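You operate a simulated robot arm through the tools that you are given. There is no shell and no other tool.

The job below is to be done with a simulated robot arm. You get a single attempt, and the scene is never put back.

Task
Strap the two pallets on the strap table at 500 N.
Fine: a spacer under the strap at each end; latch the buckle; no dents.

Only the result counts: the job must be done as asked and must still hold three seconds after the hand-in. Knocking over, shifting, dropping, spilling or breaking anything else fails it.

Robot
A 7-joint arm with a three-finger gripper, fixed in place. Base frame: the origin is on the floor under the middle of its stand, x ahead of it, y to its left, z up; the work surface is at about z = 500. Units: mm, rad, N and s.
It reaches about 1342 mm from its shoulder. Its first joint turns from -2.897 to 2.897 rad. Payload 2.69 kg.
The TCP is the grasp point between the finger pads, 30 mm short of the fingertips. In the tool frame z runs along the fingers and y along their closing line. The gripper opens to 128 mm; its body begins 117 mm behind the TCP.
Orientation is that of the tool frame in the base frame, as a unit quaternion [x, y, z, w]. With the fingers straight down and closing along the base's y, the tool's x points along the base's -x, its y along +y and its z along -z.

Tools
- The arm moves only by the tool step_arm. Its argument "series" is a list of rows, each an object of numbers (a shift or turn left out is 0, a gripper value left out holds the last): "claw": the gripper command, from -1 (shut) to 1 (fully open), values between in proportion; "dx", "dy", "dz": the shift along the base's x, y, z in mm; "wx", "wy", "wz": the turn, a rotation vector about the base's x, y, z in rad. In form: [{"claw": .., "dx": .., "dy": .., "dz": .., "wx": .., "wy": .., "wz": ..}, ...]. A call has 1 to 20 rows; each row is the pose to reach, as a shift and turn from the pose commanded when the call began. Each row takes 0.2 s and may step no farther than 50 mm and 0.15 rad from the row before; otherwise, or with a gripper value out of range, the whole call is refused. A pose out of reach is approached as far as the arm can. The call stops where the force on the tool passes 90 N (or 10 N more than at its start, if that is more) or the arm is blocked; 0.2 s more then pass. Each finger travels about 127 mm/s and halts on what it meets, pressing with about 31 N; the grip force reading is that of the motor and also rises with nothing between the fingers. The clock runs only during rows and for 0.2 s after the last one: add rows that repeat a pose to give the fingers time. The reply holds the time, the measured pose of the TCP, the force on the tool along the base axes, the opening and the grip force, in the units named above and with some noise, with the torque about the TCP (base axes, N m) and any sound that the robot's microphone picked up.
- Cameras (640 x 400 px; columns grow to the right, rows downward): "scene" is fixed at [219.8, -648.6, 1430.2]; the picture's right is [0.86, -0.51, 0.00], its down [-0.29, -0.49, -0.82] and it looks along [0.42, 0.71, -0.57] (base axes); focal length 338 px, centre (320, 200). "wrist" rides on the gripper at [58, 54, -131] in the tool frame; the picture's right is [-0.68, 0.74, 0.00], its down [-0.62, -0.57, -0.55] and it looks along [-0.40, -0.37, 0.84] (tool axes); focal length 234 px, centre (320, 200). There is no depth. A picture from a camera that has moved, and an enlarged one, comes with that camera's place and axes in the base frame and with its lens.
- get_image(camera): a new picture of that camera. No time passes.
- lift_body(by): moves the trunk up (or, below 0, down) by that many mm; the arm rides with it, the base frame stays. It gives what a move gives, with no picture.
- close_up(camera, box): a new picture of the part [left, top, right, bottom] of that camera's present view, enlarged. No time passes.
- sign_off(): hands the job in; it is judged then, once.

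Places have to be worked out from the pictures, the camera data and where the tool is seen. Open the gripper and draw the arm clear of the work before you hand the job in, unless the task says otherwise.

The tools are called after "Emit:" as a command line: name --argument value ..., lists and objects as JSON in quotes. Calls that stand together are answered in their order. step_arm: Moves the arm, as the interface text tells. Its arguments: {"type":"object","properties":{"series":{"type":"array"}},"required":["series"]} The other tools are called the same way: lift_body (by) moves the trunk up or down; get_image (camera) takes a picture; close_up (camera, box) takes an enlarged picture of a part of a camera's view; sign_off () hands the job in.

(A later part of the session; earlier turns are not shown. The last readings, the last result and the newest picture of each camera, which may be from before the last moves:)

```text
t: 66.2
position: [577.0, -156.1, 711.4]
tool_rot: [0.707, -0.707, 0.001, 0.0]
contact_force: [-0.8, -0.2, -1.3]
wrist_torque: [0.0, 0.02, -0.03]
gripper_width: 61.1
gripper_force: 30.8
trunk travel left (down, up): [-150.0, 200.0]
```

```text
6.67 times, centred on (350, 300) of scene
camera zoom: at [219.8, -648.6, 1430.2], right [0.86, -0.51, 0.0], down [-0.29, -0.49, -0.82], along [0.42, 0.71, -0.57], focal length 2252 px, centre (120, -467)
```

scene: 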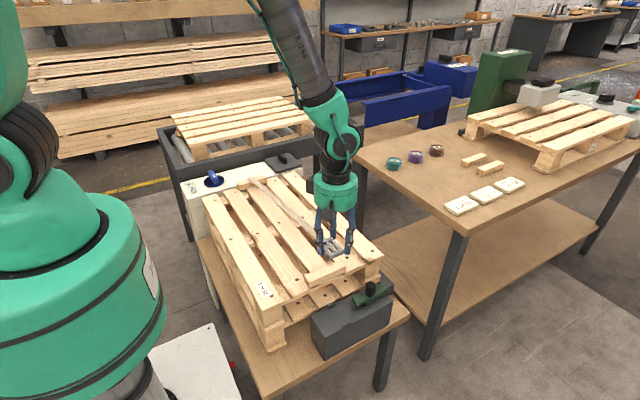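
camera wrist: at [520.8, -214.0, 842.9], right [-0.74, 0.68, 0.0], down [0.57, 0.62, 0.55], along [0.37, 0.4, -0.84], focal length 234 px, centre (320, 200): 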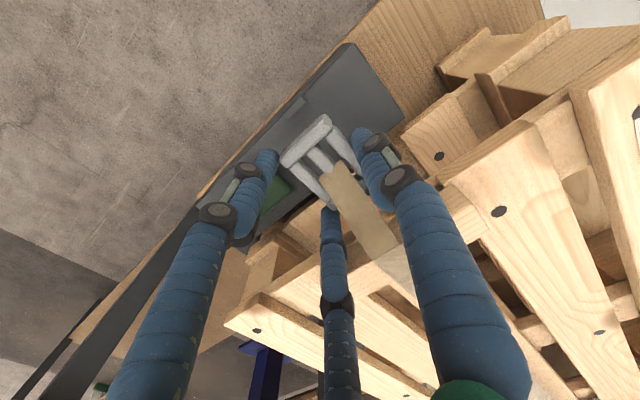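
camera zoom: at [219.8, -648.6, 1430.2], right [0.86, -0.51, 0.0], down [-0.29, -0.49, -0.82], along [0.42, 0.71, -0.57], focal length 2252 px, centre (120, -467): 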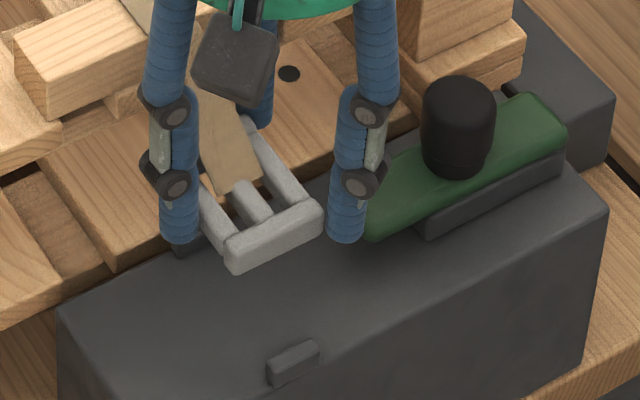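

The buckle center measures about (562.7, -158.8) against a seat center of (568.8, -156). I'll shift +6 mm in x and +2.5 mm in y, and lower to about z 650.

Emit:
step_arm --series '[{"claw": -1, "dx": 6, "dy": 2.5, "dz": -5}, {"dx": 6, "dy": 2.5, "dz": -18}, {"dx": 6, "dy": 2.5, "dz": -34}, {"dx": 6, "dy": 2.5, "dz": -48}, {"dx": 6, "dy": 2.5, "dz": -57}, {"dx": 6, "dy": 2.5, "dz": -61}, {"dx": 6, "dy": 2.5, "dz": -62}, {"dx": 6, "dy": 2.5, "dz": -62}]'

Emit:
close_up --camera "wrist" --box '[260, 80, 400, 220]'

Emit:
close_up --camera "scene" --box '[310, 270, 390, 330]'

```text
t: 68.0
position: [584.3, -153.6, 651.2]
tool_rot: [0.707, -0.707, 0.002, -0.001]
contact_force: [5.5, -4.0, 21.3]
wrist_torque: [0.53, 0.34, -0.1]
gripper_width: 60.8
gripper_force: 31.2
trunk travel left (down, up): [-150.0, 200.0]
```

```text
2.86 times, centred on (330, 150) of wrist
camera zoom: at [527.8, -211.6, 782.1], right [-0.74, 0.68, 0.0], down [0.56, 0.62, 0.55], along [0.37, 0.4, -0.84], focal length 669 px, centre (291, 343)
```

zoom: 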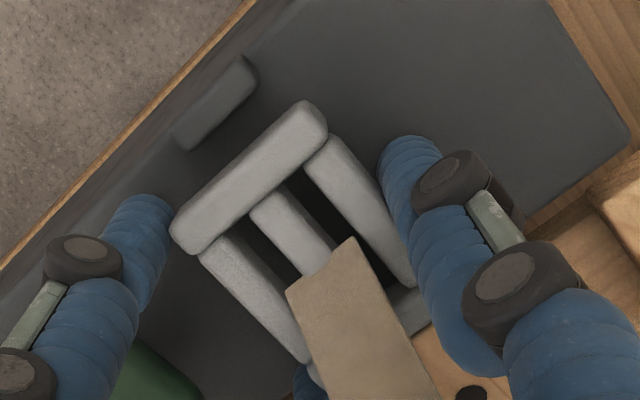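

```text
6.67 times, centred on (350, 300) of scene
camera zoom: at [219.8, -648.6, 1430.2], right [0.86, -0.51, 0.0], down [-0.29, -0.49, -0.82], along [0.42, 0.71, -0.57], focal length 2252 px, centre (120, -467)
```

zoom: 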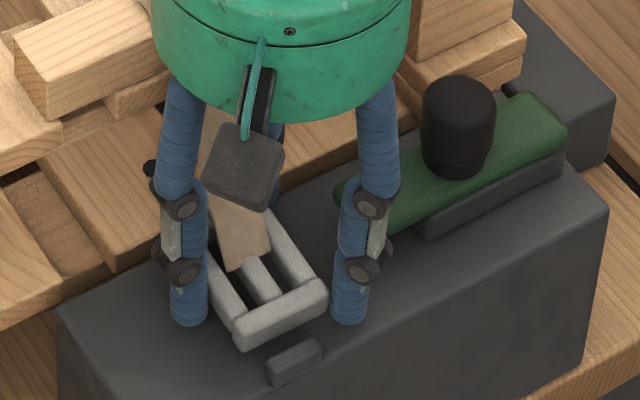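

I felt contact early at z≈651, with the torque placing it at the buckle's +y end, so it is touching the pallet-side tab. The picture shows about 7 mm of free gap at the other tab, so I'll raise slightly, shift 3.5 mm in -y, and lower again gently.

Emit:
step_arm --series '[{"claw": -1, "dz": 3}, {"dz": 8}, {"dy": -2, "dz": 8}, {"dy": -3.5, "dz": 8}, {"dy": -3.5, "dz": 8}]'

Emit:
close_up --camera "scene" --box '[320, 270, 380, 325]'

Emit:
get_image --camera "wrist"

```text
t: 69.2
position: [583.4, -155.5, 658.1]
tool_rot: [0.708, -0.707, 0.0, -0.001]
contact_force: [-0.5, -0.2, -0.6]
wrist_torque: [0.0, -0.03, 0.02]
gripper_width: 61.0
gripper_force: 30.5
trunk travel left (down, up): [-150.0, 200.0]
```

```text
7.27 times, centred on (350, 298) of scene
camera zoom: at [219.8, -648.6, 1430.2], right [0.86, -0.51, 0.0], down [-0.29, -0.49, -0.82], along [0.42, 0.71, -0.57], focal length 2457 px, centre (102, -509)
```

zoom: 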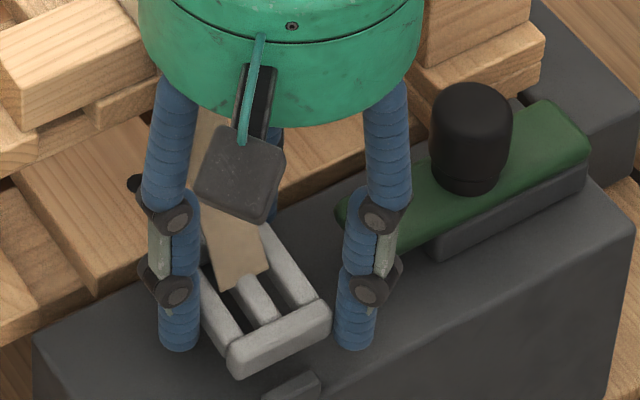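

```text
taken
camera wrist: at [527.1, -214.7, 789.1], right [-0.74, 0.68, 0.0], down [0.57, 0.62, 0.55], along [0.37, 0.4, -0.84], focal length 234 px, centre (320, 200)
```

wrist: 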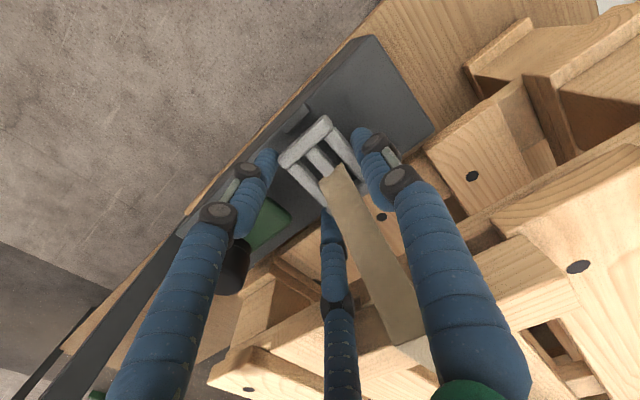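

Free of contact again. I'll lower in small steps to see whether it now drops between the tabs.

Emit:
step_arm --series '[{"claw": -1, "dz": -3}, {"dz": -6}, {"dz": -8}, {"dz": -9}, {"dz": -9}]'

Emit:
close_up --camera "wrist" --box '[260, 80, 400, 220]'

```text
t: 70.4
position: [582.4, -157.1, 649.0]
tool_rot: [-0.707, 0.707, 0.0, 0.0]
contact_force: [0.4, 0.4, -0.7]
wrist_torque: [-0.02, -0.01, -0.01]
gripper_width: 61.2
gripper_force: 31.5
trunk travel left (down, up): [-150.0, 200.0]
```

```text
2.86 times, centred on (330, 150) of wrist
camera zoom: at [526.9, -214.6, 780.2], right [-0.74, 0.68, 0.0], down [0.57, 0.62, 0.55], along [0.37, 0.4, -0.84], focal length 669 px, centre (291, 343)
```

zoom: 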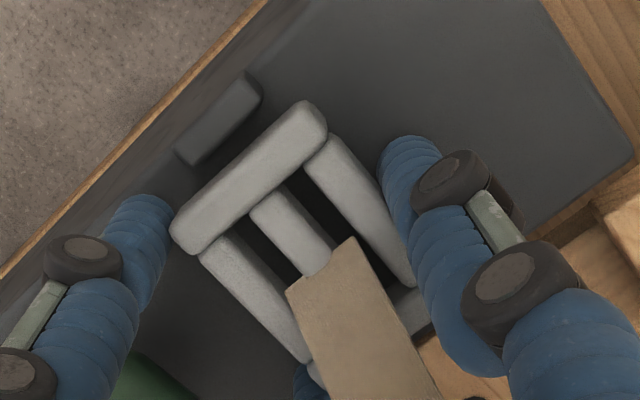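

No contact at 649 now, below the earlier touch height, so the buckle is between the tabs with about 4 mm clearance each side. I'll keep lowering gently toward the seat floor.

Emit:
step_arm --series '[{"claw": -1, "dz": -2}, {"dz": -4}, {"dz": -6}, {"dz": -7}, {"dz": -7}]'

Emit:
step_arm --series '[{"claw": -1, "dz": -1}, {"dz": -2}, {"dz": -2}]'

Emit:
close_up --camera "scene" --box '[320, 270, 380, 325]'

```text
t: 71.6
position: [583.2, -156.1, 644.5]
tool_rot: [-0.707, 0.707, -0.002, 0.001]
contact_force: [-11.4, -4.6, 55.5]
wrist_torque: [0.11, 1.55, 0.17]
gripper_width: 60.8
gripper_force: 31.1
trunk travel left (down, up): [-150.0, 200.0]
```

```text
t: 72.2
position: [583.1, -156.6, 645.0]
tool_rot: [-0.707, 0.707, -0.002, 0.001]
contact_force: [-15.7, 2.2, 52.2]
wrist_torque: [0.45, 2.19, 0.26]
gripper_width: 61.0
gripper_force: 31.1
trunk travel left (down, up): [-150.0, 200.0]
stopped in row 2: the force on the tool passed its limit at 94 N (the readings are from after the stop); the commanded pose is now the measured one
```

```text
7.27 times, centred on (350, 298) of scene
camera zoom: at [219.8, -648.6, 1430.2], right [0.86, -0.51, 0.0], down [-0.29, -0.49, -0.82], along [0.42, 0.71, -0.57], focal length 2457 px, centre (102, -509)
```

zoom: 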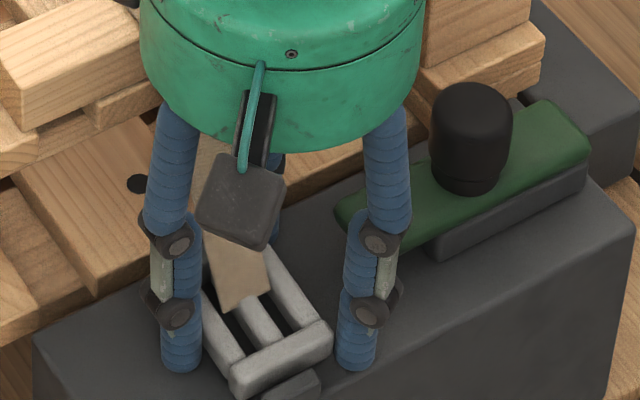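

The buckle is bottomed on the seat floor (contact now centered on it, at z≈645); I pressed a bit more than intended. I'll back off 2 mm to take off the load and look.

Emit:
step_arm --series '[{"claw": -1, "dz": 1}, {"dz": 2}, {"dz": 2}]'

Emit:
close_up --camera "wrist" --box '[260, 80, 400, 220]'

Emit:
close_up --camera "scene" --box '[320, 270, 380, 325]'

```text
t: 73.0
position: [582.8, -156.4, 644.2]
tool_rot: [-0.707, 0.707, -0.003, 0.001]
contact_force: [-8.5, 4.2, 33.4]
wrist_torque: [0.57, 0.5, 0.46]
gripper_width: 60.9
gripper_force: 31.0
trunk travel left (down, up): [-150.0, 200.0]
```

```text
2.86 times, centred on (330, 150) of wrist
camera zoom: at [527.7, -214.9, 775.7], right [-0.74, 0.68, 0.0], down [0.56, 0.62, 0.55], along [0.37, 0.4, -0.84], focal length 669 px, centre (291, 343)
```

zoom: 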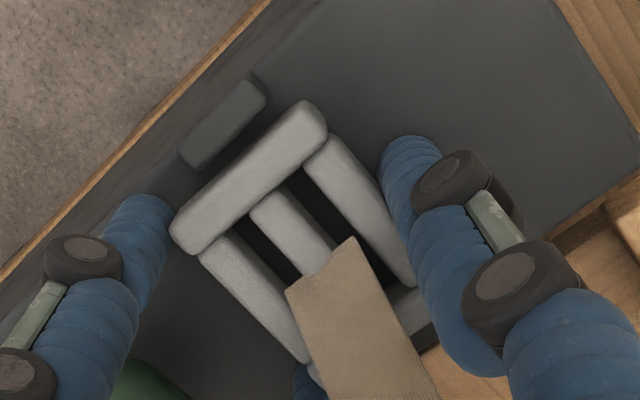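

```text
7.27 times, centred on (350, 298) of scene
camera zoom: at [219.8, -648.6, 1430.2], right [0.86, -0.51, 0.0], down [-0.29, -0.49, -0.82], along [0.42, 0.71, -0.57], focal length 2457 px, centre (102, -509)
```

zoom: 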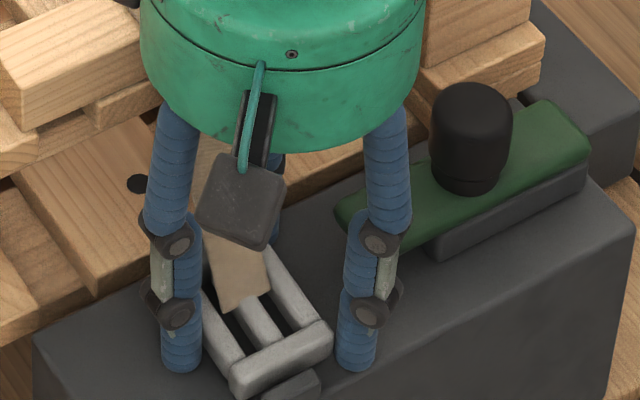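

There's still 33 N of load, so I'll raise the command a little more until the force nearly vanishes.

Emit:
step_arm --series '[{"claw": -1, "dz": 1}, {"dz": 1.5}, {"dz": 1.5}]'

```text
t: 73.8
position: [582.3, -156.7, 645.5]
tool_rot: [-0.707, 0.707, 0.0, 0.0]
contact_force: [0.6, 0.2, -1.4]
wrist_torque: [0.02, -0.02, -0.03]
gripper_width: 60.8
gripper_force: 31.4
trunk travel left (down, up): [-150.0, 200.0]
```

The load is gone at 645.5, so the buckle is just touching the floor. I'll lower half a millimetre and open the fingers a little to leave it in the seat.

Emit:
step_arm --series '[{"claw": -1, "dz": -0.7}, {"claw": -0.02, "dz": -0.7}, {"claw": 0.05, "dz": -0.5}, {"claw": 0.1, "dz": 0}, {"claw": 0.12, "dz": 0}]'

Emit:
close_up --camera "wrist" --box '[260, 80, 400, 220]'

Emit:
close_up --camera "scene" --box '[320, 270, 380, 325]'

```text
t: 75.0
position: [584.1, -157.0, 645.0]
tool_rot: [0.707, -0.707, 0.0, -0.001]
contact_force: [-0.3, 0.6, -0.8]
wrist_torque: [0.0, -0.02, 0.0]
gripper_width: 71.8
gripper_force: 0.1
trunk travel left (down, up): [-150.0, 200.0]
```

```text
2.86 times, centred on (330, 150) of wrist
camera zoom: at [528.4, -215.0, 776.8], right [-0.74, 0.68, 0.0], down [0.56, 0.62, 0.55], along [0.37, 0.4, -0.84], focal length 669 px, centre (291, 343)
```

zoom: 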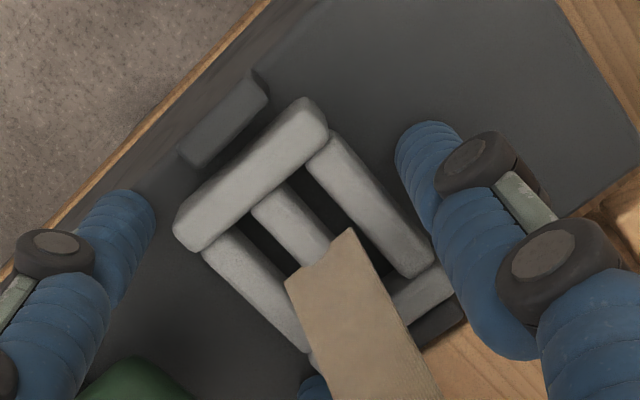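

```text
7.27 times, centred on (350, 298) of scene
camera zoom: at [219.8, -648.6, 1430.2], right [0.86, -0.51, 0.0], down [-0.29, -0.49, -0.82], along [0.42, 0.71, -0.57], focal length 2457 px, centre (102, -509)
```

zoom: 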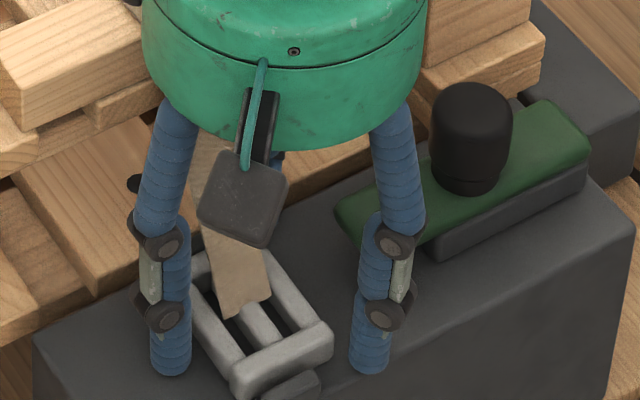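

The buckle stays between the tabs after letting go. I'll raise the gripper straight up and take a clear look.

Emit:
step_arm --series '[{"claw": 0.12, "dz": 6}, {"dz": 18}, {"dz": 38}, {"dz": 68}, {"dz": 105}, {"dz": 140}, {"dz": 165}, {"dz": 180}, {"dz": 185}]'

Emit:
get_image --camera "wrist"

Emit:
close_up --camera "wrist" --box '[230, 60, 430, 240]'

Emit:
close_up --camera "scene" --box '[310, 260, 400, 325]'

```text
t: 77.0
position: [584.1, -156.4, 829.2]
tool_rot: [-0.707, 0.707, -0.001, 0.002]
contact_force: [-0.3, 0.2, 0.2]
wrist_torque: [0.0, -0.02, -0.01]
gripper_width: 71.6
gripper_force: 0.0
trunk travel left (down, up): [-150.0, 200.0]
```

```text
taken
camera wrist: at [528.5, -214.9, 961.8], right [-0.74, 0.68, 0.0], down [0.56, 0.62, 0.55], along [0.37, 0.4, -0.84], focal length 234 px, centre (320, 200)
```

wrist: 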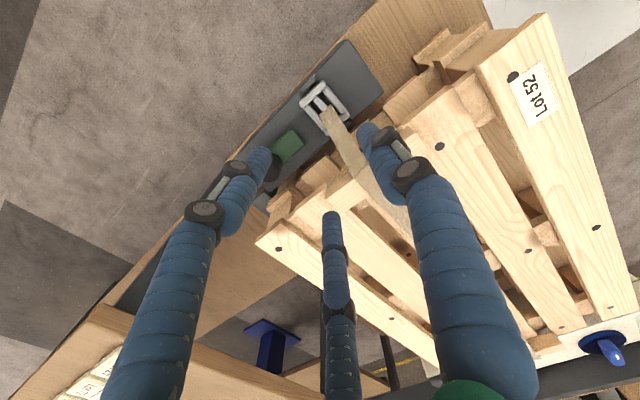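

```text
2.22 times, centred on (330, 150) of wrist
camera zoom: at [528.5, -214.9, 961.8], right [-0.74, 0.68, 0.0], down [0.56, 0.62, 0.55], along [0.37, 0.4, -0.84], focal length 520 px, centre (298, 311)
```

zoom: 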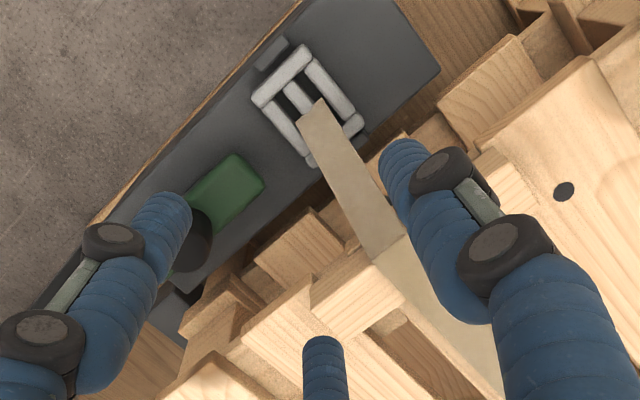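

```text
6.15 times, centred on (355, 292) of scene
camera zoom: at [219.8, -648.6, 1430.2], right [0.86, -0.51, 0.0], down [-0.29, -0.49, -0.82], along [0.42, 0.71, -0.57], focal length 2079 px, centre (105, -369)
```

zoom: 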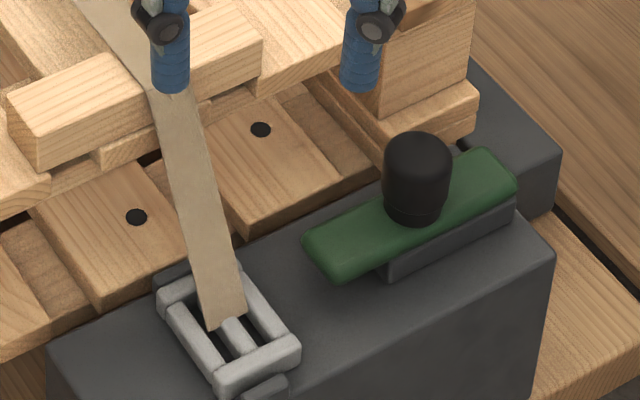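

The strap runs over the near spacer into the buckle, which sits between its tabs. Next is the latch slide: I'll move behind the knob on its +x side, turning the tool so two fingers form a cradle facing -x, and look first.

Emit:
step_arm --series '[{"claw": 0.12, "dx": 15, "wz": -0.13}, {"claw": 0, "dx": 35, "wz": -0.26}, {"claw": -0.4, "dx": 60, "wz": -0.39}, {"claw": -0.75, "dx": 85, "wz": -0.52}, {"claw": -0.75, "dx": 110, "wz": -0.65}, {"dx": 128, "wz": -0.78}, {"dx": 138, "dz": -10, "wz": -0.91}, {"dx": 140, "dz": -25, "wz": -1.047}, {"dx": 140, "dz": -35, "wz": -1.047}, {"dx": 140, "dz": -38, "wz": -1.047}]'

Emit:
get_image --camera "wrist"

Emit:
close_up --camera "scene" --box '[310, 230, 420, 320]'

```text
t: 79.2
position: [724.4, -155.5, 792.4]
tool_rot: [-0.258, 0.966, -0.001, 0.001]
contact_force: [0.1, -0.8, -0.6]
wrist_torque: [0.02, 0.03, -0.01]
gripper_width: 15.7
gripper_force: 0.1
trunk travel left (down, up): [-150.0, 200.0]
```

```text
taken
camera wrist: at [645.2, -138.9, 924.1], right [0.22, 0.98, 0.0], down [0.82, -0.18, 0.55], along [0.54, -0.12, -0.84], focal length 234 px, centre (320, 200)
```

wrist: 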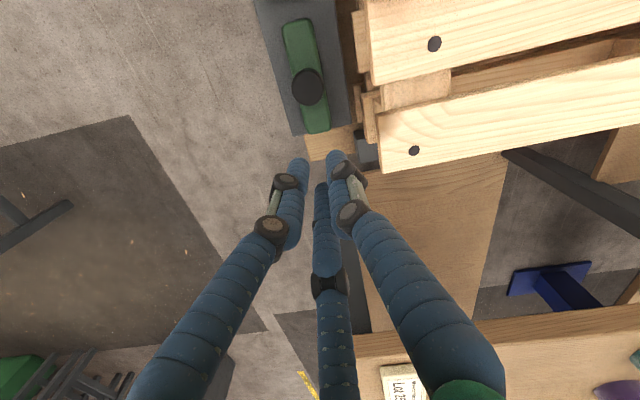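

```text
4.44 times, centred on (365, 275) of scene
camera zoom: at [219.8, -648.6, 1430.2], right [0.86, -0.51, 0.0], down [-0.29, -0.49, -0.82], along [0.42, 0.71, -0.57], focal length 1502 px, centre (120, -133)
```

zoom: 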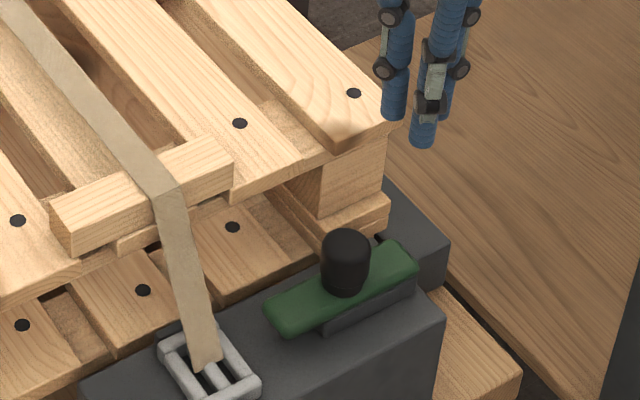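

I'll enlarge the wrist view to measure the knob and plate from above.

Emit:
close_up --camera "wrist" --box '[240, 0, 400, 170]'

```text
2.35 times, centred on (320, 85) of wrist
camera zoom: at [645.2, -138.9, 924.1], right [0.22, 0.98, 0.0], down [0.82, -0.18, 0.55], along [0.54, -0.12, -0.84], focal length 551 px, centre (320, 471)
```

zoom: 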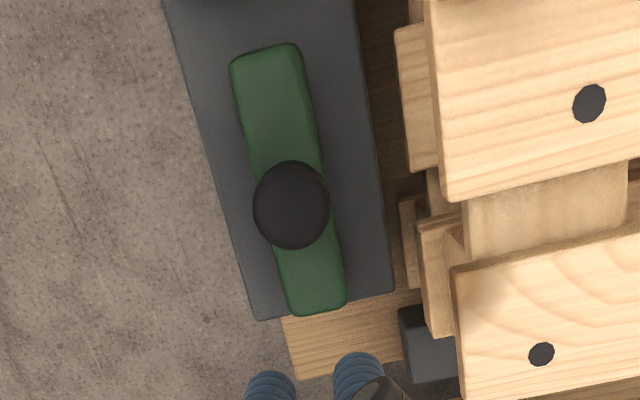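

The knob is centered near (673, -157) with radius about 15 mm, top near z 681, on a plate whose top is near z 645. I'll descend behind it at x≈718 with the tips just above the plate.

Emit:
step_arm --series '[{"claw": -0.75, "dx": -3, "dy": -1, "dz": -20}, {"dx": -6, "dy": -1.5, "dz": -48}, {"dx": -6, "dy": -1.5, "dz": -75}, {"dx": -6, "dy": -1.5, "dz": -94}, {"dx": -6, "dy": -1.5, "dz": -105}, {"dx": -6, "dy": -1.5, "dz": -110}, {"dx": -6, "dy": -1.5, "dz": -112}, {"dx": -6, "dy": -1.5, "dz": -112}]'

Emit:
close_up --camera "scene" --box '[320, 245, 420, 320]'

Emit:
get_image --camera "wrist"

```text
t: 81.0
position: [718.2, -159.0, 678.5]
tool_rot: [-0.258, 0.966, 0.0, 0.0]
contact_force: [0.0, 0.7, -0.5]
wrist_torque: [-0.03, 0.03, 0.03]
gripper_width: 15.9
gripper_force: 0.0
trunk travel left (down, up): [-150.0, 200.0]
```

```text
5.33 times, centred on (370, 282) of scene
camera zoom: at [219.8, -648.6, 1430.2], right [0.86, -0.51, 0.0], down [-0.29, -0.49, -0.82], along [0.42, 0.71, -0.57], focal length 1802 px, centre (53, -240)
```

zoom: 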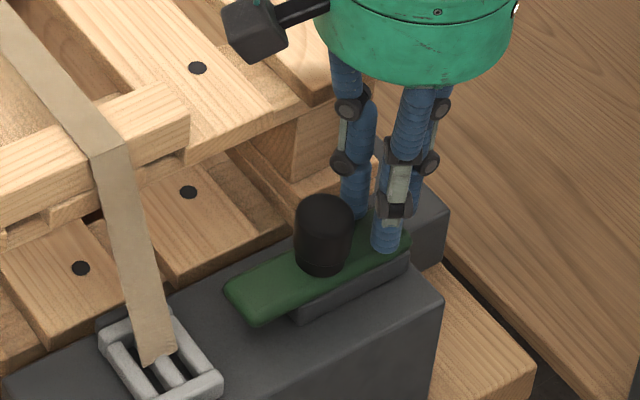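

```text
taken
camera wrist: at [638.9, -140.9, 811.4], right [0.22, 0.98, 0.0], down [0.82, -0.18, 0.55], along [0.54, -0.12, -0.84], focal length 234 px, centre (320, 200)
```

wrist: 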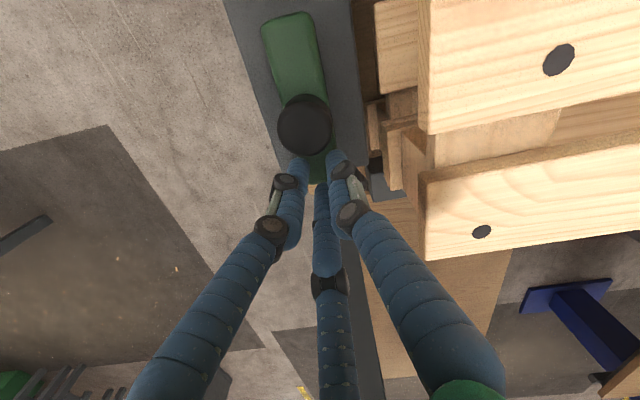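

The cradle is lined up with the knob within about 2 mm. I'll push in -x slowly and watch the force and the plate.

Emit:
step_arm --series '[{"claw": -0.75, "dx": -4}, {"dx": -8}, {"dx": -12}, {"dx": -15}, {"dx": -18}, {"dx": -21}, {"dx": -24}, {"dx": -24}]'

Emit:
close_up --camera "scene" --box '[320, 245, 420, 320]'

```text
t: 82.8
position: [695.5, -157.1, 680.3]
tool_rot: [-0.259, 0.966, -0.001, 0.0]
contact_force: [0.1, 0.3, 0.2]
wrist_torque: [0.03, -0.01, -0.01]
gripper_width: 15.7
gripper_force: 0.0
trunk travel left (down, up): [-150.0, 200.0]
```

```text
5.33 times, centred on (370, 282) of scene
camera zoom: at [219.8, -648.6, 1430.2], right [0.86, -0.51, 0.0], down [-0.29, -0.49, -0.82], along [0.42, 0.71, -0.57], focal length 1802 px, centre (53, -240)
```

zoom: 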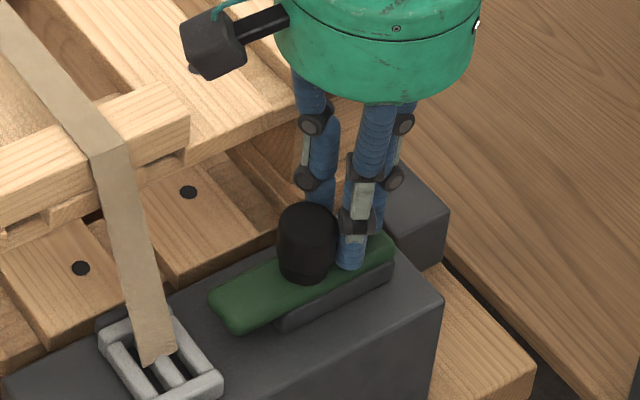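

The plate and its block slide together with little resistance. I'll keep pushing slowly.

Emit:
step_arm --series '[{"claw": -0.75, "dx": -4}, {"dx": -8}, {"dx": -12}, {"dx": -16}, {"dx": -20}, {"dx": -24}, {"dx": -27}, {"dx": -30}, {"dx": -30}]'

Emit:
close_up --camera "scene" --box '[310, 245, 410, 330]'

Emit:
get_image --camera "wrist"

```text
t: 84.8
position: [664.4, -157.3, 680.3]
tool_rot: [-0.259, 0.966, -0.001, 0.0]
contact_force: [-0.5, -0.2, -0.4]
wrist_torque: [-0.02, -0.04, -0.01]
gripper_width: 15.9
gripper_force: 0.1
trunk travel left (down, up): [-150.0, 200.0]
```

```text
4.71 times, centred on (360, 288) of scene
camera zoom: at [219.8, -648.6, 1430.2], right [0.86, -0.51, 0.0], down [-0.29, -0.49, -0.82], along [0.42, 0.71, -0.57], focal length 1590 px, centre (132, -212)
```

zoom: 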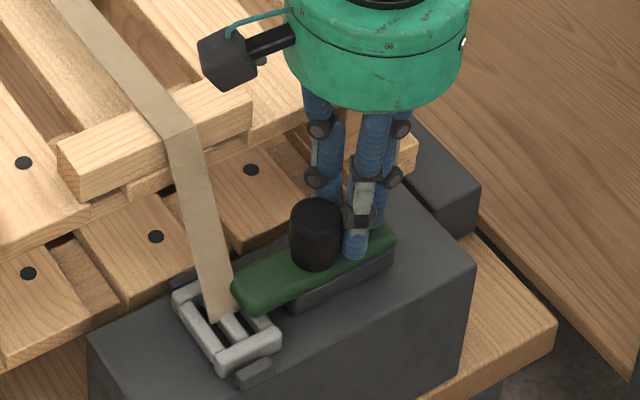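

```text
taken
camera wrist: at [584.6, -140.8, 811.7], right [0.22, 0.98, 0.0], down [0.82, -0.18, 0.55], along [0.54, -0.12, -0.84], focal length 234 px, centre (320, 200)
```

wrist: 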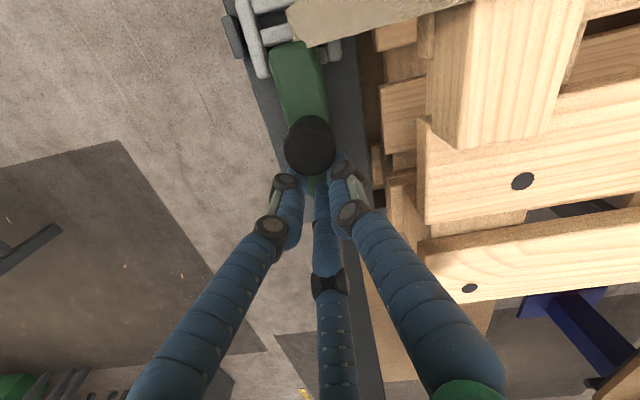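

The plate tip is now over the buckle's +x rail. I'll continue the slow push until it stops or clicks.

Emit:
step_arm --series '[{"claw": -0.75, "dx": -3}, {"dx": -6}, {"dx": -9}, {"dx": -12}, {"dx": -15}, {"dx": -18}, {"dx": -20}, {"dx": -20}]'

Emit:
close_up --camera "scene" --box '[310, 245, 410, 330]'

```text
t: 86.6
position: [653.4, -158.6, 680.3]
tool_rot: [-0.259, 0.966, -0.004, 0.005]
contact_force: [78.3, 32.8, -18.9]
wrist_torque: [0.63, -0.65, -0.99]
gripper_width: 16.5
gripper_force: 0.2
trunk travel left (down, up): [-150.0, 200.0]
```

```text
4.71 times, centred on (360, 288) of scene
camera zoom: at [219.8, -648.6, 1430.2], right [0.86, -0.51, 0.0], down [-0.29, -0.49, -0.82], along [0.42, 0.71, -0.57], focal length 1590 px, centre (132, -212)
```

zoom: 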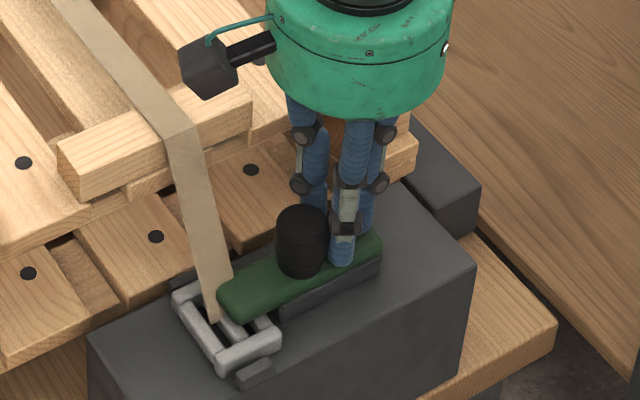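

The push met a firm 78 N at x≈653, so the slide may be at its stop or touching something. I'll ease back a little and inspect closely.

Emit:
step_arm --series '[{"claw": -0.75, "dx": 4}, {"dx": 9}, {"dx": 12}, {"dx": 12}]'

Emit:
get_image --camera "wrist"

Emit:
close_up --camera "wrist" --box '[210, 0, 390, 160]'

Emit:
close_up --camera "scene" --box '[330, 280, 390, 325]'

```text
t: 87.6
position: [654.0, -158.0, 679.7]
tool_rot: [-0.259, 0.966, 0.0, -0.001]
contact_force: [17.4, -2.6, 8.2]
wrist_torque: [-0.03, -0.22, 0.03]
gripper_width: 16.3
gripper_force: 0.3
trunk travel left (down, up): [-150.0, 200.0]
```

```text
taken
camera wrist: at [575.5, -140.9, 810.6], right [0.22, 0.98, 0.0], down [0.82, -0.18, 0.55], along [0.53, -0.12, -0.84], focal length 234 px, centre (320, 200)
```

wrist: 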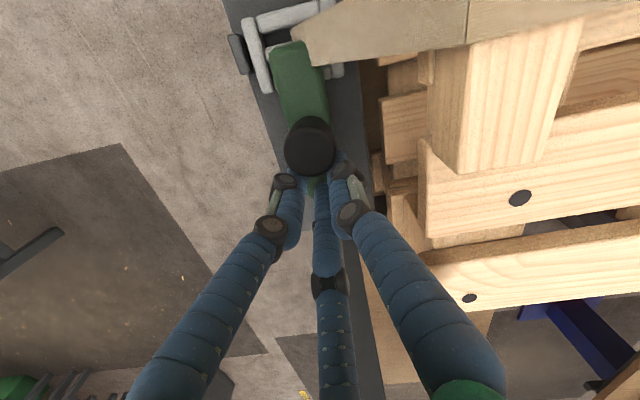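

```text
2.50 times, centred on (300, 80) of wrist
camera zoom: at [575.5, -140.9, 810.6], right [0.22, 0.98, 0.0], down [0.82, -0.18, 0.55], along [0.53, -0.12, -0.84], focal length 585 px, centre (370, 500)
```

zoom: 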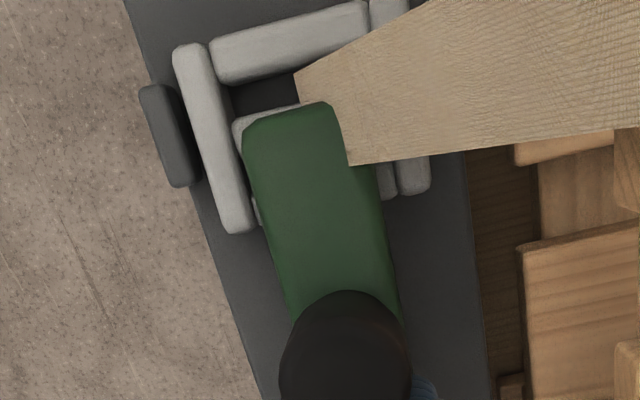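

```text
8.89 times, centred on (360, 302) of scene
camera zoom: at [219.8, -648.6, 1430.2], right [0.86, -0.51, 0.0], down [-0.29, -0.49, -0.82], along [0.42, 0.71, -0.57], focal length 3003 px, centre (-36, -711)
```

zoom: 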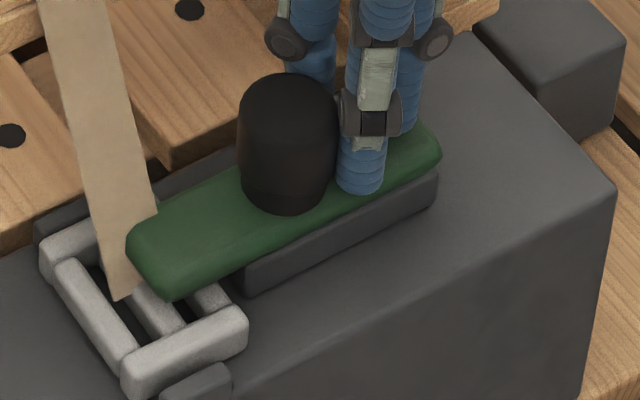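

The plate has moved exactly about 50 mm and its tip now covers half of the buckle, blocked by a hard stop, so the slide looks fully closed. I'll back the fingers away in +x and rise to see whether it stays.

Emit:
step_arm --series '[{"claw": -0.75, "dx": 4}, {"dx": 10}, {"dx": 16}, {"dx": 18, "dz": 10}, {"dx": 18, "dz": 35}, {"dx": 18, "dz": 70}, {"dx": 18, "dz": 110}, {"dx": 18, "dz": 145}, {"dx": 18, "dz": 165}, {"dx": 18, "dz": 170}]'

Emit:
close_up --camera "scene" --box '[330, 270, 390, 325]'

Emit:
get_image --camera "wrist"

Emit:
close_up --camera "scene" --box '[175, 155, 275, 217]'

```text
t: 89.8
position: [674.2, -158.4, 849.9]
tool_rot: [-0.259, 0.966, -0.001, 0.0]
contact_force: [1.0, 0.3, -0.5]
wrist_torque: [0.01, 0.0, 0.01]
gripper_width: 16.2
gripper_force: 0.1
trunk travel left (down, up): [-150.0, 200.0]
```

```text
7.27 times, centred on (360, 298) of scene
camera zoom: at [219.8, -648.6, 1430.2], right [0.86, -0.51, 0.0], down [-0.29, -0.49, -0.82], along [0.42, 0.71, -0.57], focal length 2457 px, centre (29, -509)
```

zoom: 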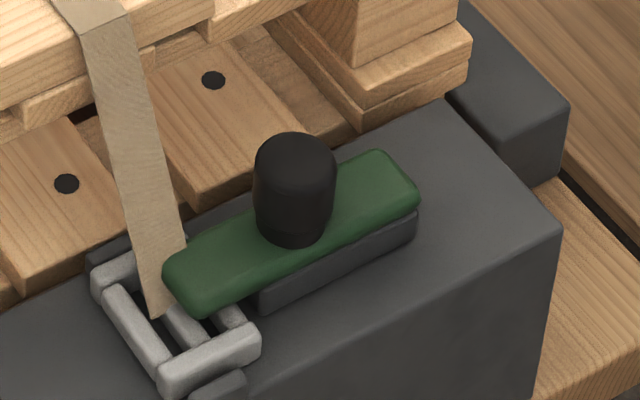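

```text
taken
camera wrist: at [594.1, -140.7, 982.0], right [0.22, 0.98, 0.0], down [0.82, -0.18, 0.55], along [0.54, -0.12, -0.84], focal length 234 px, centre (320, 200)
```

wrist: 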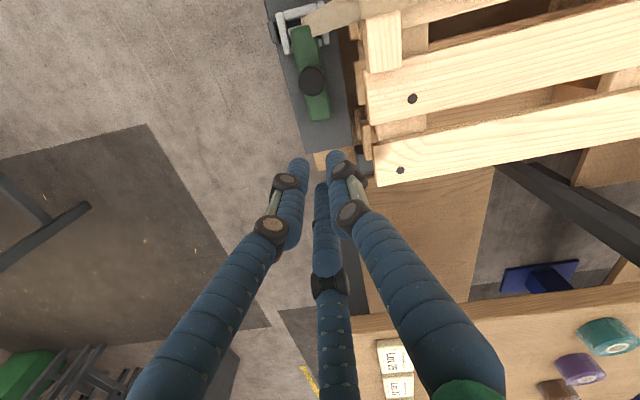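

```text
6.40 times, centred on (225, 186) of scene
camera zoom: at [219.8, -648.6, 1430.2], right [0.86, -0.51, 0.0], down [-0.29, -0.49, -0.82], along [0.42, 0.71, -0.57], focal length 2162 px, centre (928, 290)
```

zoom: 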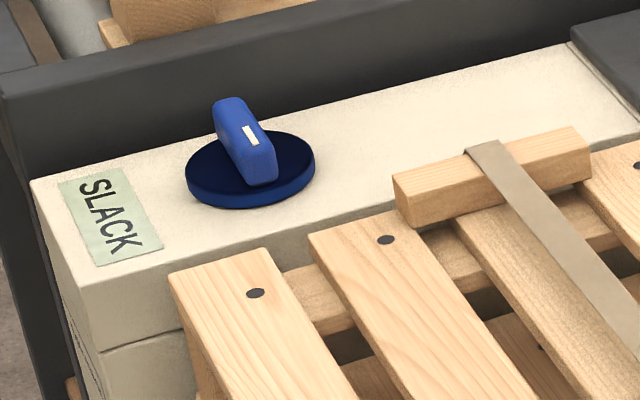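

The slide stays closed and the strap lies over both spacers, while the display still reads SLACK. The dial is centered near (440, 593.6) with its bar along y and the white mark toward the pallet; I'll fly there with the tool at +90° yaw to look from above.

Emit:
step_arm --series '[{"claw": -0.5, "dx": -5, "dy": 15, "wz": 0.05}, {"claw": -0.2, "dx": -17, "dy": 55, "wz": 0.1}, {"claw": 0.06, "dx": -30, "dy": 100, "wz": 0.17}, {"dx": -44, "dy": 146, "wz": 0.24}, {"dx": -58, "dy": 192, "wz": 0.31}, {"dx": -72, "dy": 238, "wz": 0.38}, {"dx": -86, "dy": 284, "wz": 0.45}, {"dx": -100, "dy": 330, "wz": 0.52}, {"dx": -114, "dy": 376, "wz": 0.59}, {"dx": -128, "dy": 422, "wz": 0.66}, {"dx": -142, "dy": 468, "wz": 0.73}, {"dx": -156, "dy": 514, "wz": 0.8}, {"dx": -170, "dy": 560, "wz": 0.87}, {"dx": -184, "dy": 606, "wz": 0.94}, {"dx": -198, "dy": 650, "wz": 1.0}, {"dx": -211, "dy": 693, "wz": 1.047}, {"dx": -221, "dy": 728, "wz": 1.047}, {"dx": -226, "dy": 748, "wz": 1.047}, {"dx": -227.5, "dy": 752, "wz": 1.047}, {"dx": -227.5, "dy": 752, "wz": 1.047}]'

Emit:
get_image --camera "wrist"

Emit:
close_up --camera "wrist" --box '[230, 60, 430, 240]'

Emit:
get_image --camera "scene"

```text
t: 94.0
position: [446.4, 594.4, 849.2]
tool_rot: [-0.707, 0.707, -0.001, 0.0]
contact_force: [-0.2, 0.2, 0.2]
wrist_torque: [0.0, 0.0, 0.01]
gripper_width: 67.9
gripper_force: 0.2
trunk travel left (down, up): [-150.0, 200.0]
```

```text
taken
camera wrist: at [390.7, 536.2, 981.1], right [-0.74, 0.68, 0.0], down [0.56, 0.62, 0.55], along [0.37, 0.4, -0.84], focal length 234 px, centre (320, 200)
```

wrist: 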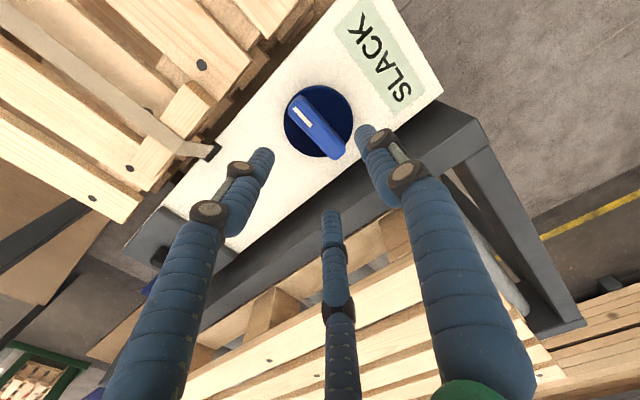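

```text
2.22 times, centred on (330, 150) of wrist
camera zoom: at [390.7, 536.2, 981.1], right [-0.74, 0.68, 0.0], down [0.56, 0.62, 0.55], along [0.37, 0.4, -0.84], focal length 520 px, centre (298, 311)
```

zoom: 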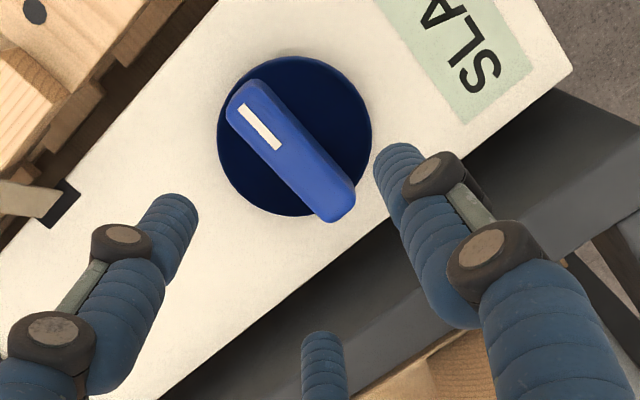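

```text
taken
```

scene: 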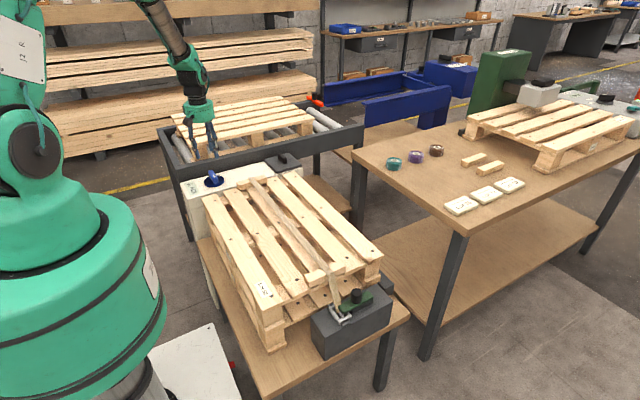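

Combining both views, the tensioner top is nearer z 690, the dial's center is near (442, 588.5) and its bar top near z 720. I'll shift to suit and lower to about z 770 for a closer check.

Emit:
step_arm --series '[{"claw": 0.06, "dx": 1, "dy": -3, "dz": -15}, {"dx": 2.3, "dy": -6, "dz": -38}, {"dx": 2.3, "dy": -6, "dz": -58}, {"dx": 2.3, "dy": -6, "dz": -71}, {"dx": 2.3, "dy": -6, "dz": -77}, {"dx": 2.3, "dy": -6, "dz": -79}, {"dx": 2.3, "dy": -6, "dz": -79}]'

Emit:
get_image --camera "wrist"

Emit:
close_up --camera "wrist" --box '[240, 80, 420, 240]'

Emit:
close_up --camera "scene" --box '[180, 140, 250, 192]'

```text
t: 95.6
position: [449.7, 588.6, 771.4]
tool_rot: [0.707, -0.707, 0.001, -0.001]
contact_force: [0.2, 0.0, -0.3]
wrist_torque: [-0.03, 0.03, 0.0]
gripper_width: 68.0
gripper_force: 0.0
trunk travel left (down, up): [-150.0, 200.0]
```

```text
taken
camera wrist: at [393.6, 529.5, 902.5], right [-0.74, 0.68, 0.0], down [0.56, 0.62, 0.55], along [0.37, 0.4, -0.84], focal length 234 px, centre (320, 200)
```

wrist: 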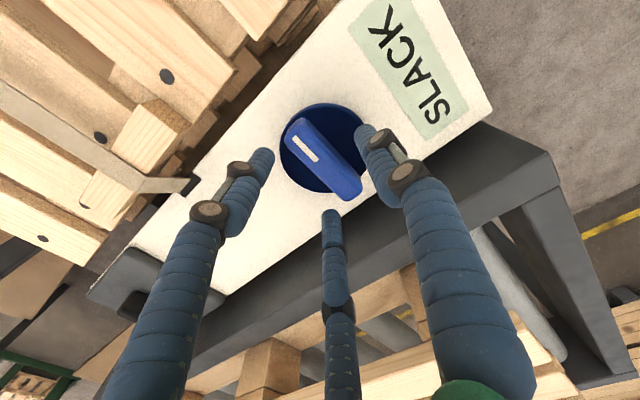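

```text
2.50 times, centred on (330, 160) of wrist
camera zoom: at [393.6, 529.5, 902.5], right [-0.74, 0.68, 0.0], down [0.56, 0.62, 0.55], along [0.37, 0.4, -0.84], focal length 585 px, centre (295, 300)
```

zoom: 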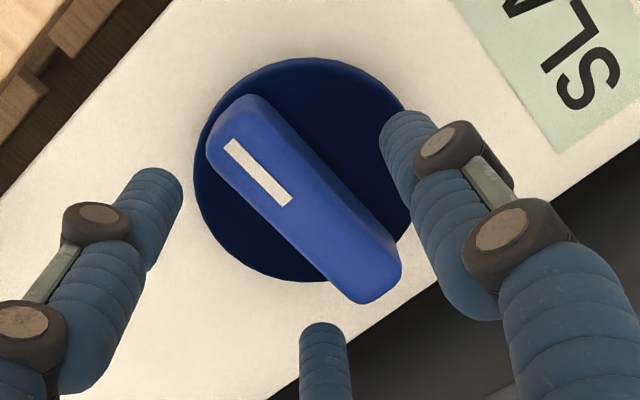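

```text
7.69 times, centred on (215, 166) of scene
camera zoom: at [219.8, -648.6, 1430.2], right [0.86, -0.51, 0.0], down [-0.29, -0.49, -0.82], along [0.42, 0.71, -0.57], focal length 2599 px, centre (1128, 462)
```

zoom: 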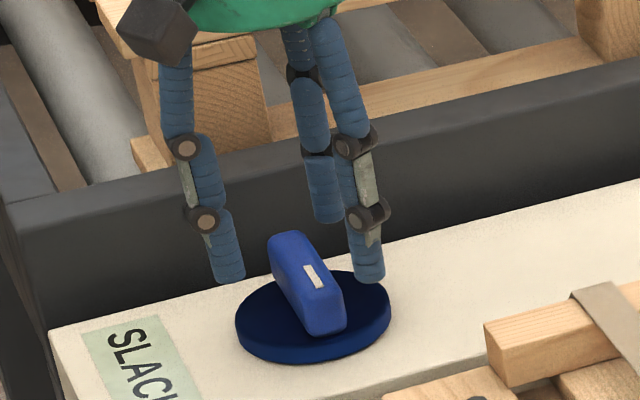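

The bar measures about 21 mm wide and 74 mm long with its center near (444, 589.5) and top at z≈724; the disc top is near 698. I'll shift 3 mm in x and 1.5 mm in y and lower until the tips are just above the disc.

Emit:
step_arm --series '[{"claw": 0.06, "dx": 3, "dy": 1.5, "dz": -6}, {"dx": 3, "dy": 1.5, "dz": -16}, {"dx": 3, "dy": 1.5, "dz": -26}, {"dx": 3, "dy": 1.5, "dz": -33}, {"dx": 3, "dy": 1.5, "dz": -36}, {"dx": 3, "dy": 1.5, "dz": -37}, {"dx": 3, "dy": 1.5, "dz": -37}]'

Emit:
close_up --camera "wrist" --box '[240, 80, 420, 240]'

Emit:
close_up --camera "scene" --box '[180, 150, 250, 202]'

```text
t: 97.2
position: [452.6, 590.4, 735.0]
tool_rot: [-0.707, 0.707, -0.001, 0.002]
contact_force: [-16.2, 6.6, 30.6]
wrist_torque: [0.04, 1.84, -0.08]
gripper_width: 88.9
gripper_force: 13.6
trunk travel left (down, up): [-150.0, 200.0]
```

```text
2.50 times, centred on (330, 160) of wrist
camera zoom: at [395.2, 531.7, 867.2], right [-0.74, 0.68, 0.0], down [0.56, 0.62, 0.55], along [0.37, 0.41, -0.83], focal length 585 px, centre (295, 300)
```

zoom: 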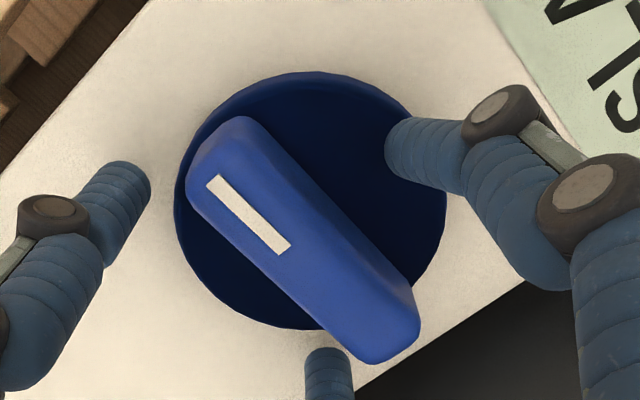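

```text
7.69 times, centred on (215, 176) of scene
camera zoom: at [219.8, -648.6, 1430.2], right [0.86, -0.51, 0.0], down [-0.29, -0.49, -0.82], along [0.42, 0.71, -0.57], focal length 2599 px, centre (1128, 385)
```

zoom: 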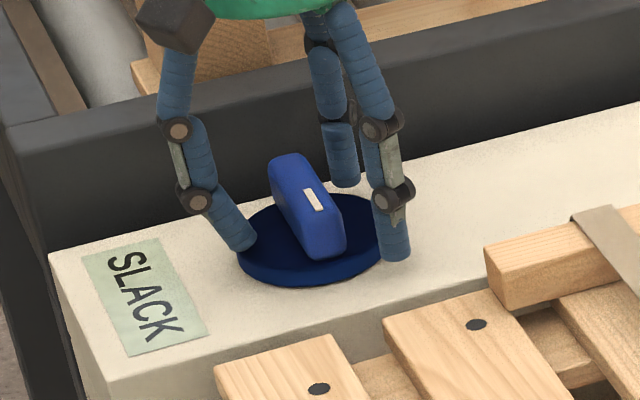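

One finger is pressing on the disc (30 N and its tip splayed), so the disc top is near z 706. I'll raise a few millimetres until the finger springs free.

Emit:
step_arm --series '[{"claw": 0.06, "dz": 2.5}, {"dz": 5}, {"dz": 5.5}, {"dz": 5.5}]'

Emit:
close_up --camera "scene" --box '[180, 150, 250, 202]'

Emit:
close_up --camera "wrist" --box '[240, 80, 420, 240]'

```text
t: 98.2
position: [451.8, 590.7, 740.0]
tool_rot: [0.708, -0.707, 0.002, -0.001]
contact_force: [-4.5, 6.4, 20.5]
wrist_torque: [0.19, 1.1, -0.23]
gripper_width: 74.4
gripper_force: 4.1
trunk travel left (down, up): [-150.0, 200.0]
```

```text
7.69 times, centred on (215, 176) of scene
camera zoom: at [219.8, -648.6, 1430.2], right [0.86, -0.51, 0.0], down [-0.29, -0.49, -0.82], along [0.42, 0.71, -0.57], focal length 2599 px, centre (1128, 385)
```

zoom: 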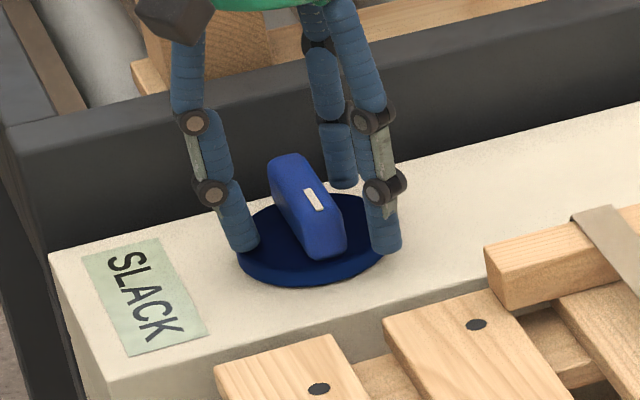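

```text
2.50 times, centred on (330, 160) of wrist
camera zoom: at [395.8, 531.1, 871.9], right [-0.74, 0.68, 0.0], down [0.56, 0.62, 0.55], along [0.37, 0.4, -0.83], focal length 585 px, centre (295, 300)
```

zoom: 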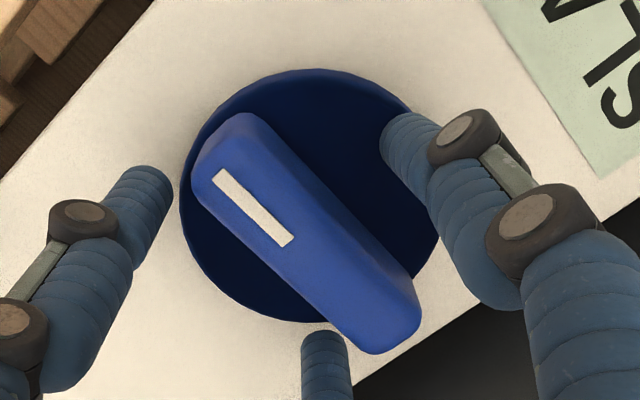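

Still 20 N on the disc, so I'll raise another few millimetres.

Emit:
step_arm --series '[{"claw": 0.06, "dz": 2}, {"dz": 4}, {"dz": 4}, {"dz": 4}]'

Emit:
close_up --camera "scene" --box '[180, 150, 250, 202]'

Emit:
close_up --camera "wrist" --box '[240, 80, 420, 240]'

```text
t: 99.2
position: [451.4, 588.6, 743.2]
tool_rot: [-0.707, 0.707, -0.002, -0.001]
contact_force: [-0.1, 1.0, -0.2]
wrist_torque: [0.02, -0.01, 0.03]
gripper_width: 67.8
gripper_force: 0.0
trunk travel left (down, up): [-150.0, 200.0]
```

```text
7.69 times, centred on (215, 176) of scene
camera zoom: at [219.8, -648.6, 1430.2], right [0.86, -0.51, 0.0], down [-0.29, -0.49, -0.82], along [0.42, 0.71, -0.57], focal length 2599 px, centre (1128, 385)
```

zoom: 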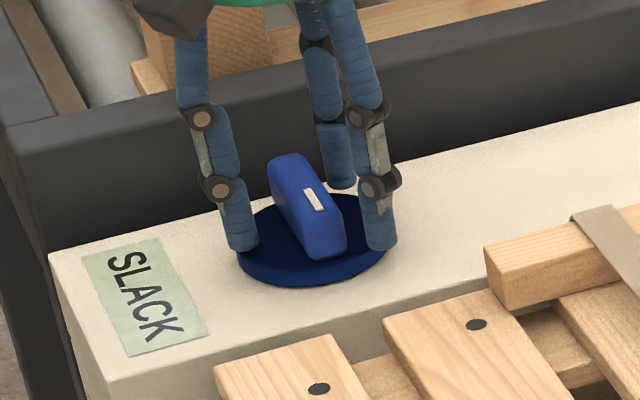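

```text
2.50 times, centred on (330, 160) of wrist
camera zoom: at [395.7, 530.7, 874.6], right [-0.74, 0.68, 0.0], down [0.56, 0.62, 0.55], along [0.37, 0.4, -0.84], focal length 585 px, centre (295, 300)
```

zoom: 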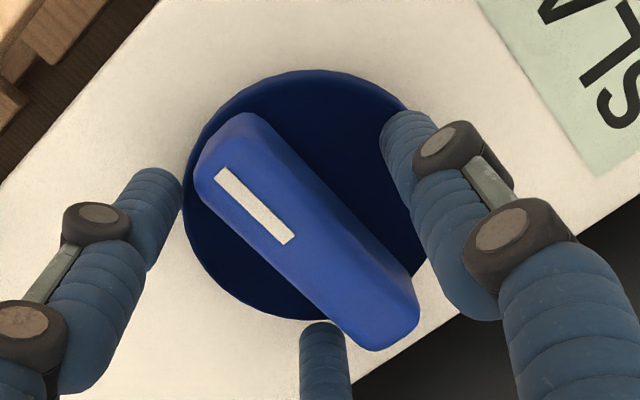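

The fingers are free at z≈743 with tips just over the disc. In the picture the dial center lies about (-9, -4) mm from the tool axis, so I'll shift by (-2.5, -4.2) to put the bar at the ideal three-finger spot.

Emit:
step_arm --series '[{"claw": 0.06, "dx": -1.2, "dy": -2, "dz": 1}, {"dx": -2.5, "dy": -4.2, "dz": 1}, {"dx": -2.5, "dy": -4.2, "dz": 1}]'

Emit:
close_up --camera "wrist" --box '[240, 80, 420, 240]'

```text
t: 100.0
position: [449.4, 585.2, 744.1]
tool_rot: [0.707, -0.707, 0.0, -0.001]
contact_force: [0.7, -0.3, -0.2]
wrist_torque: [-0.01, -0.01, 0.02]
gripper_width: 67.9
gripper_force: 0.1
trunk travel left (down, up): [-150.0, 200.0]
```

```text
2.50 times, centred on (330, 160) of wrist
camera zoom: at [393.6, 526.7, 876.2], right [-0.74, 0.68, 0.0], down [0.56, 0.62, 0.55], along [0.37, 0.4, -0.84], focal length 585 px, centre (295, 300)
```

zoom: 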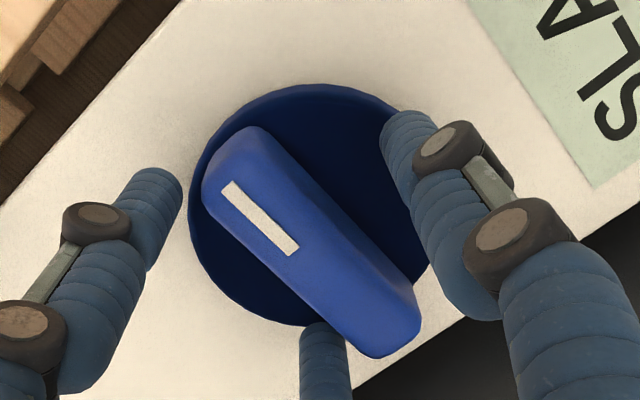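

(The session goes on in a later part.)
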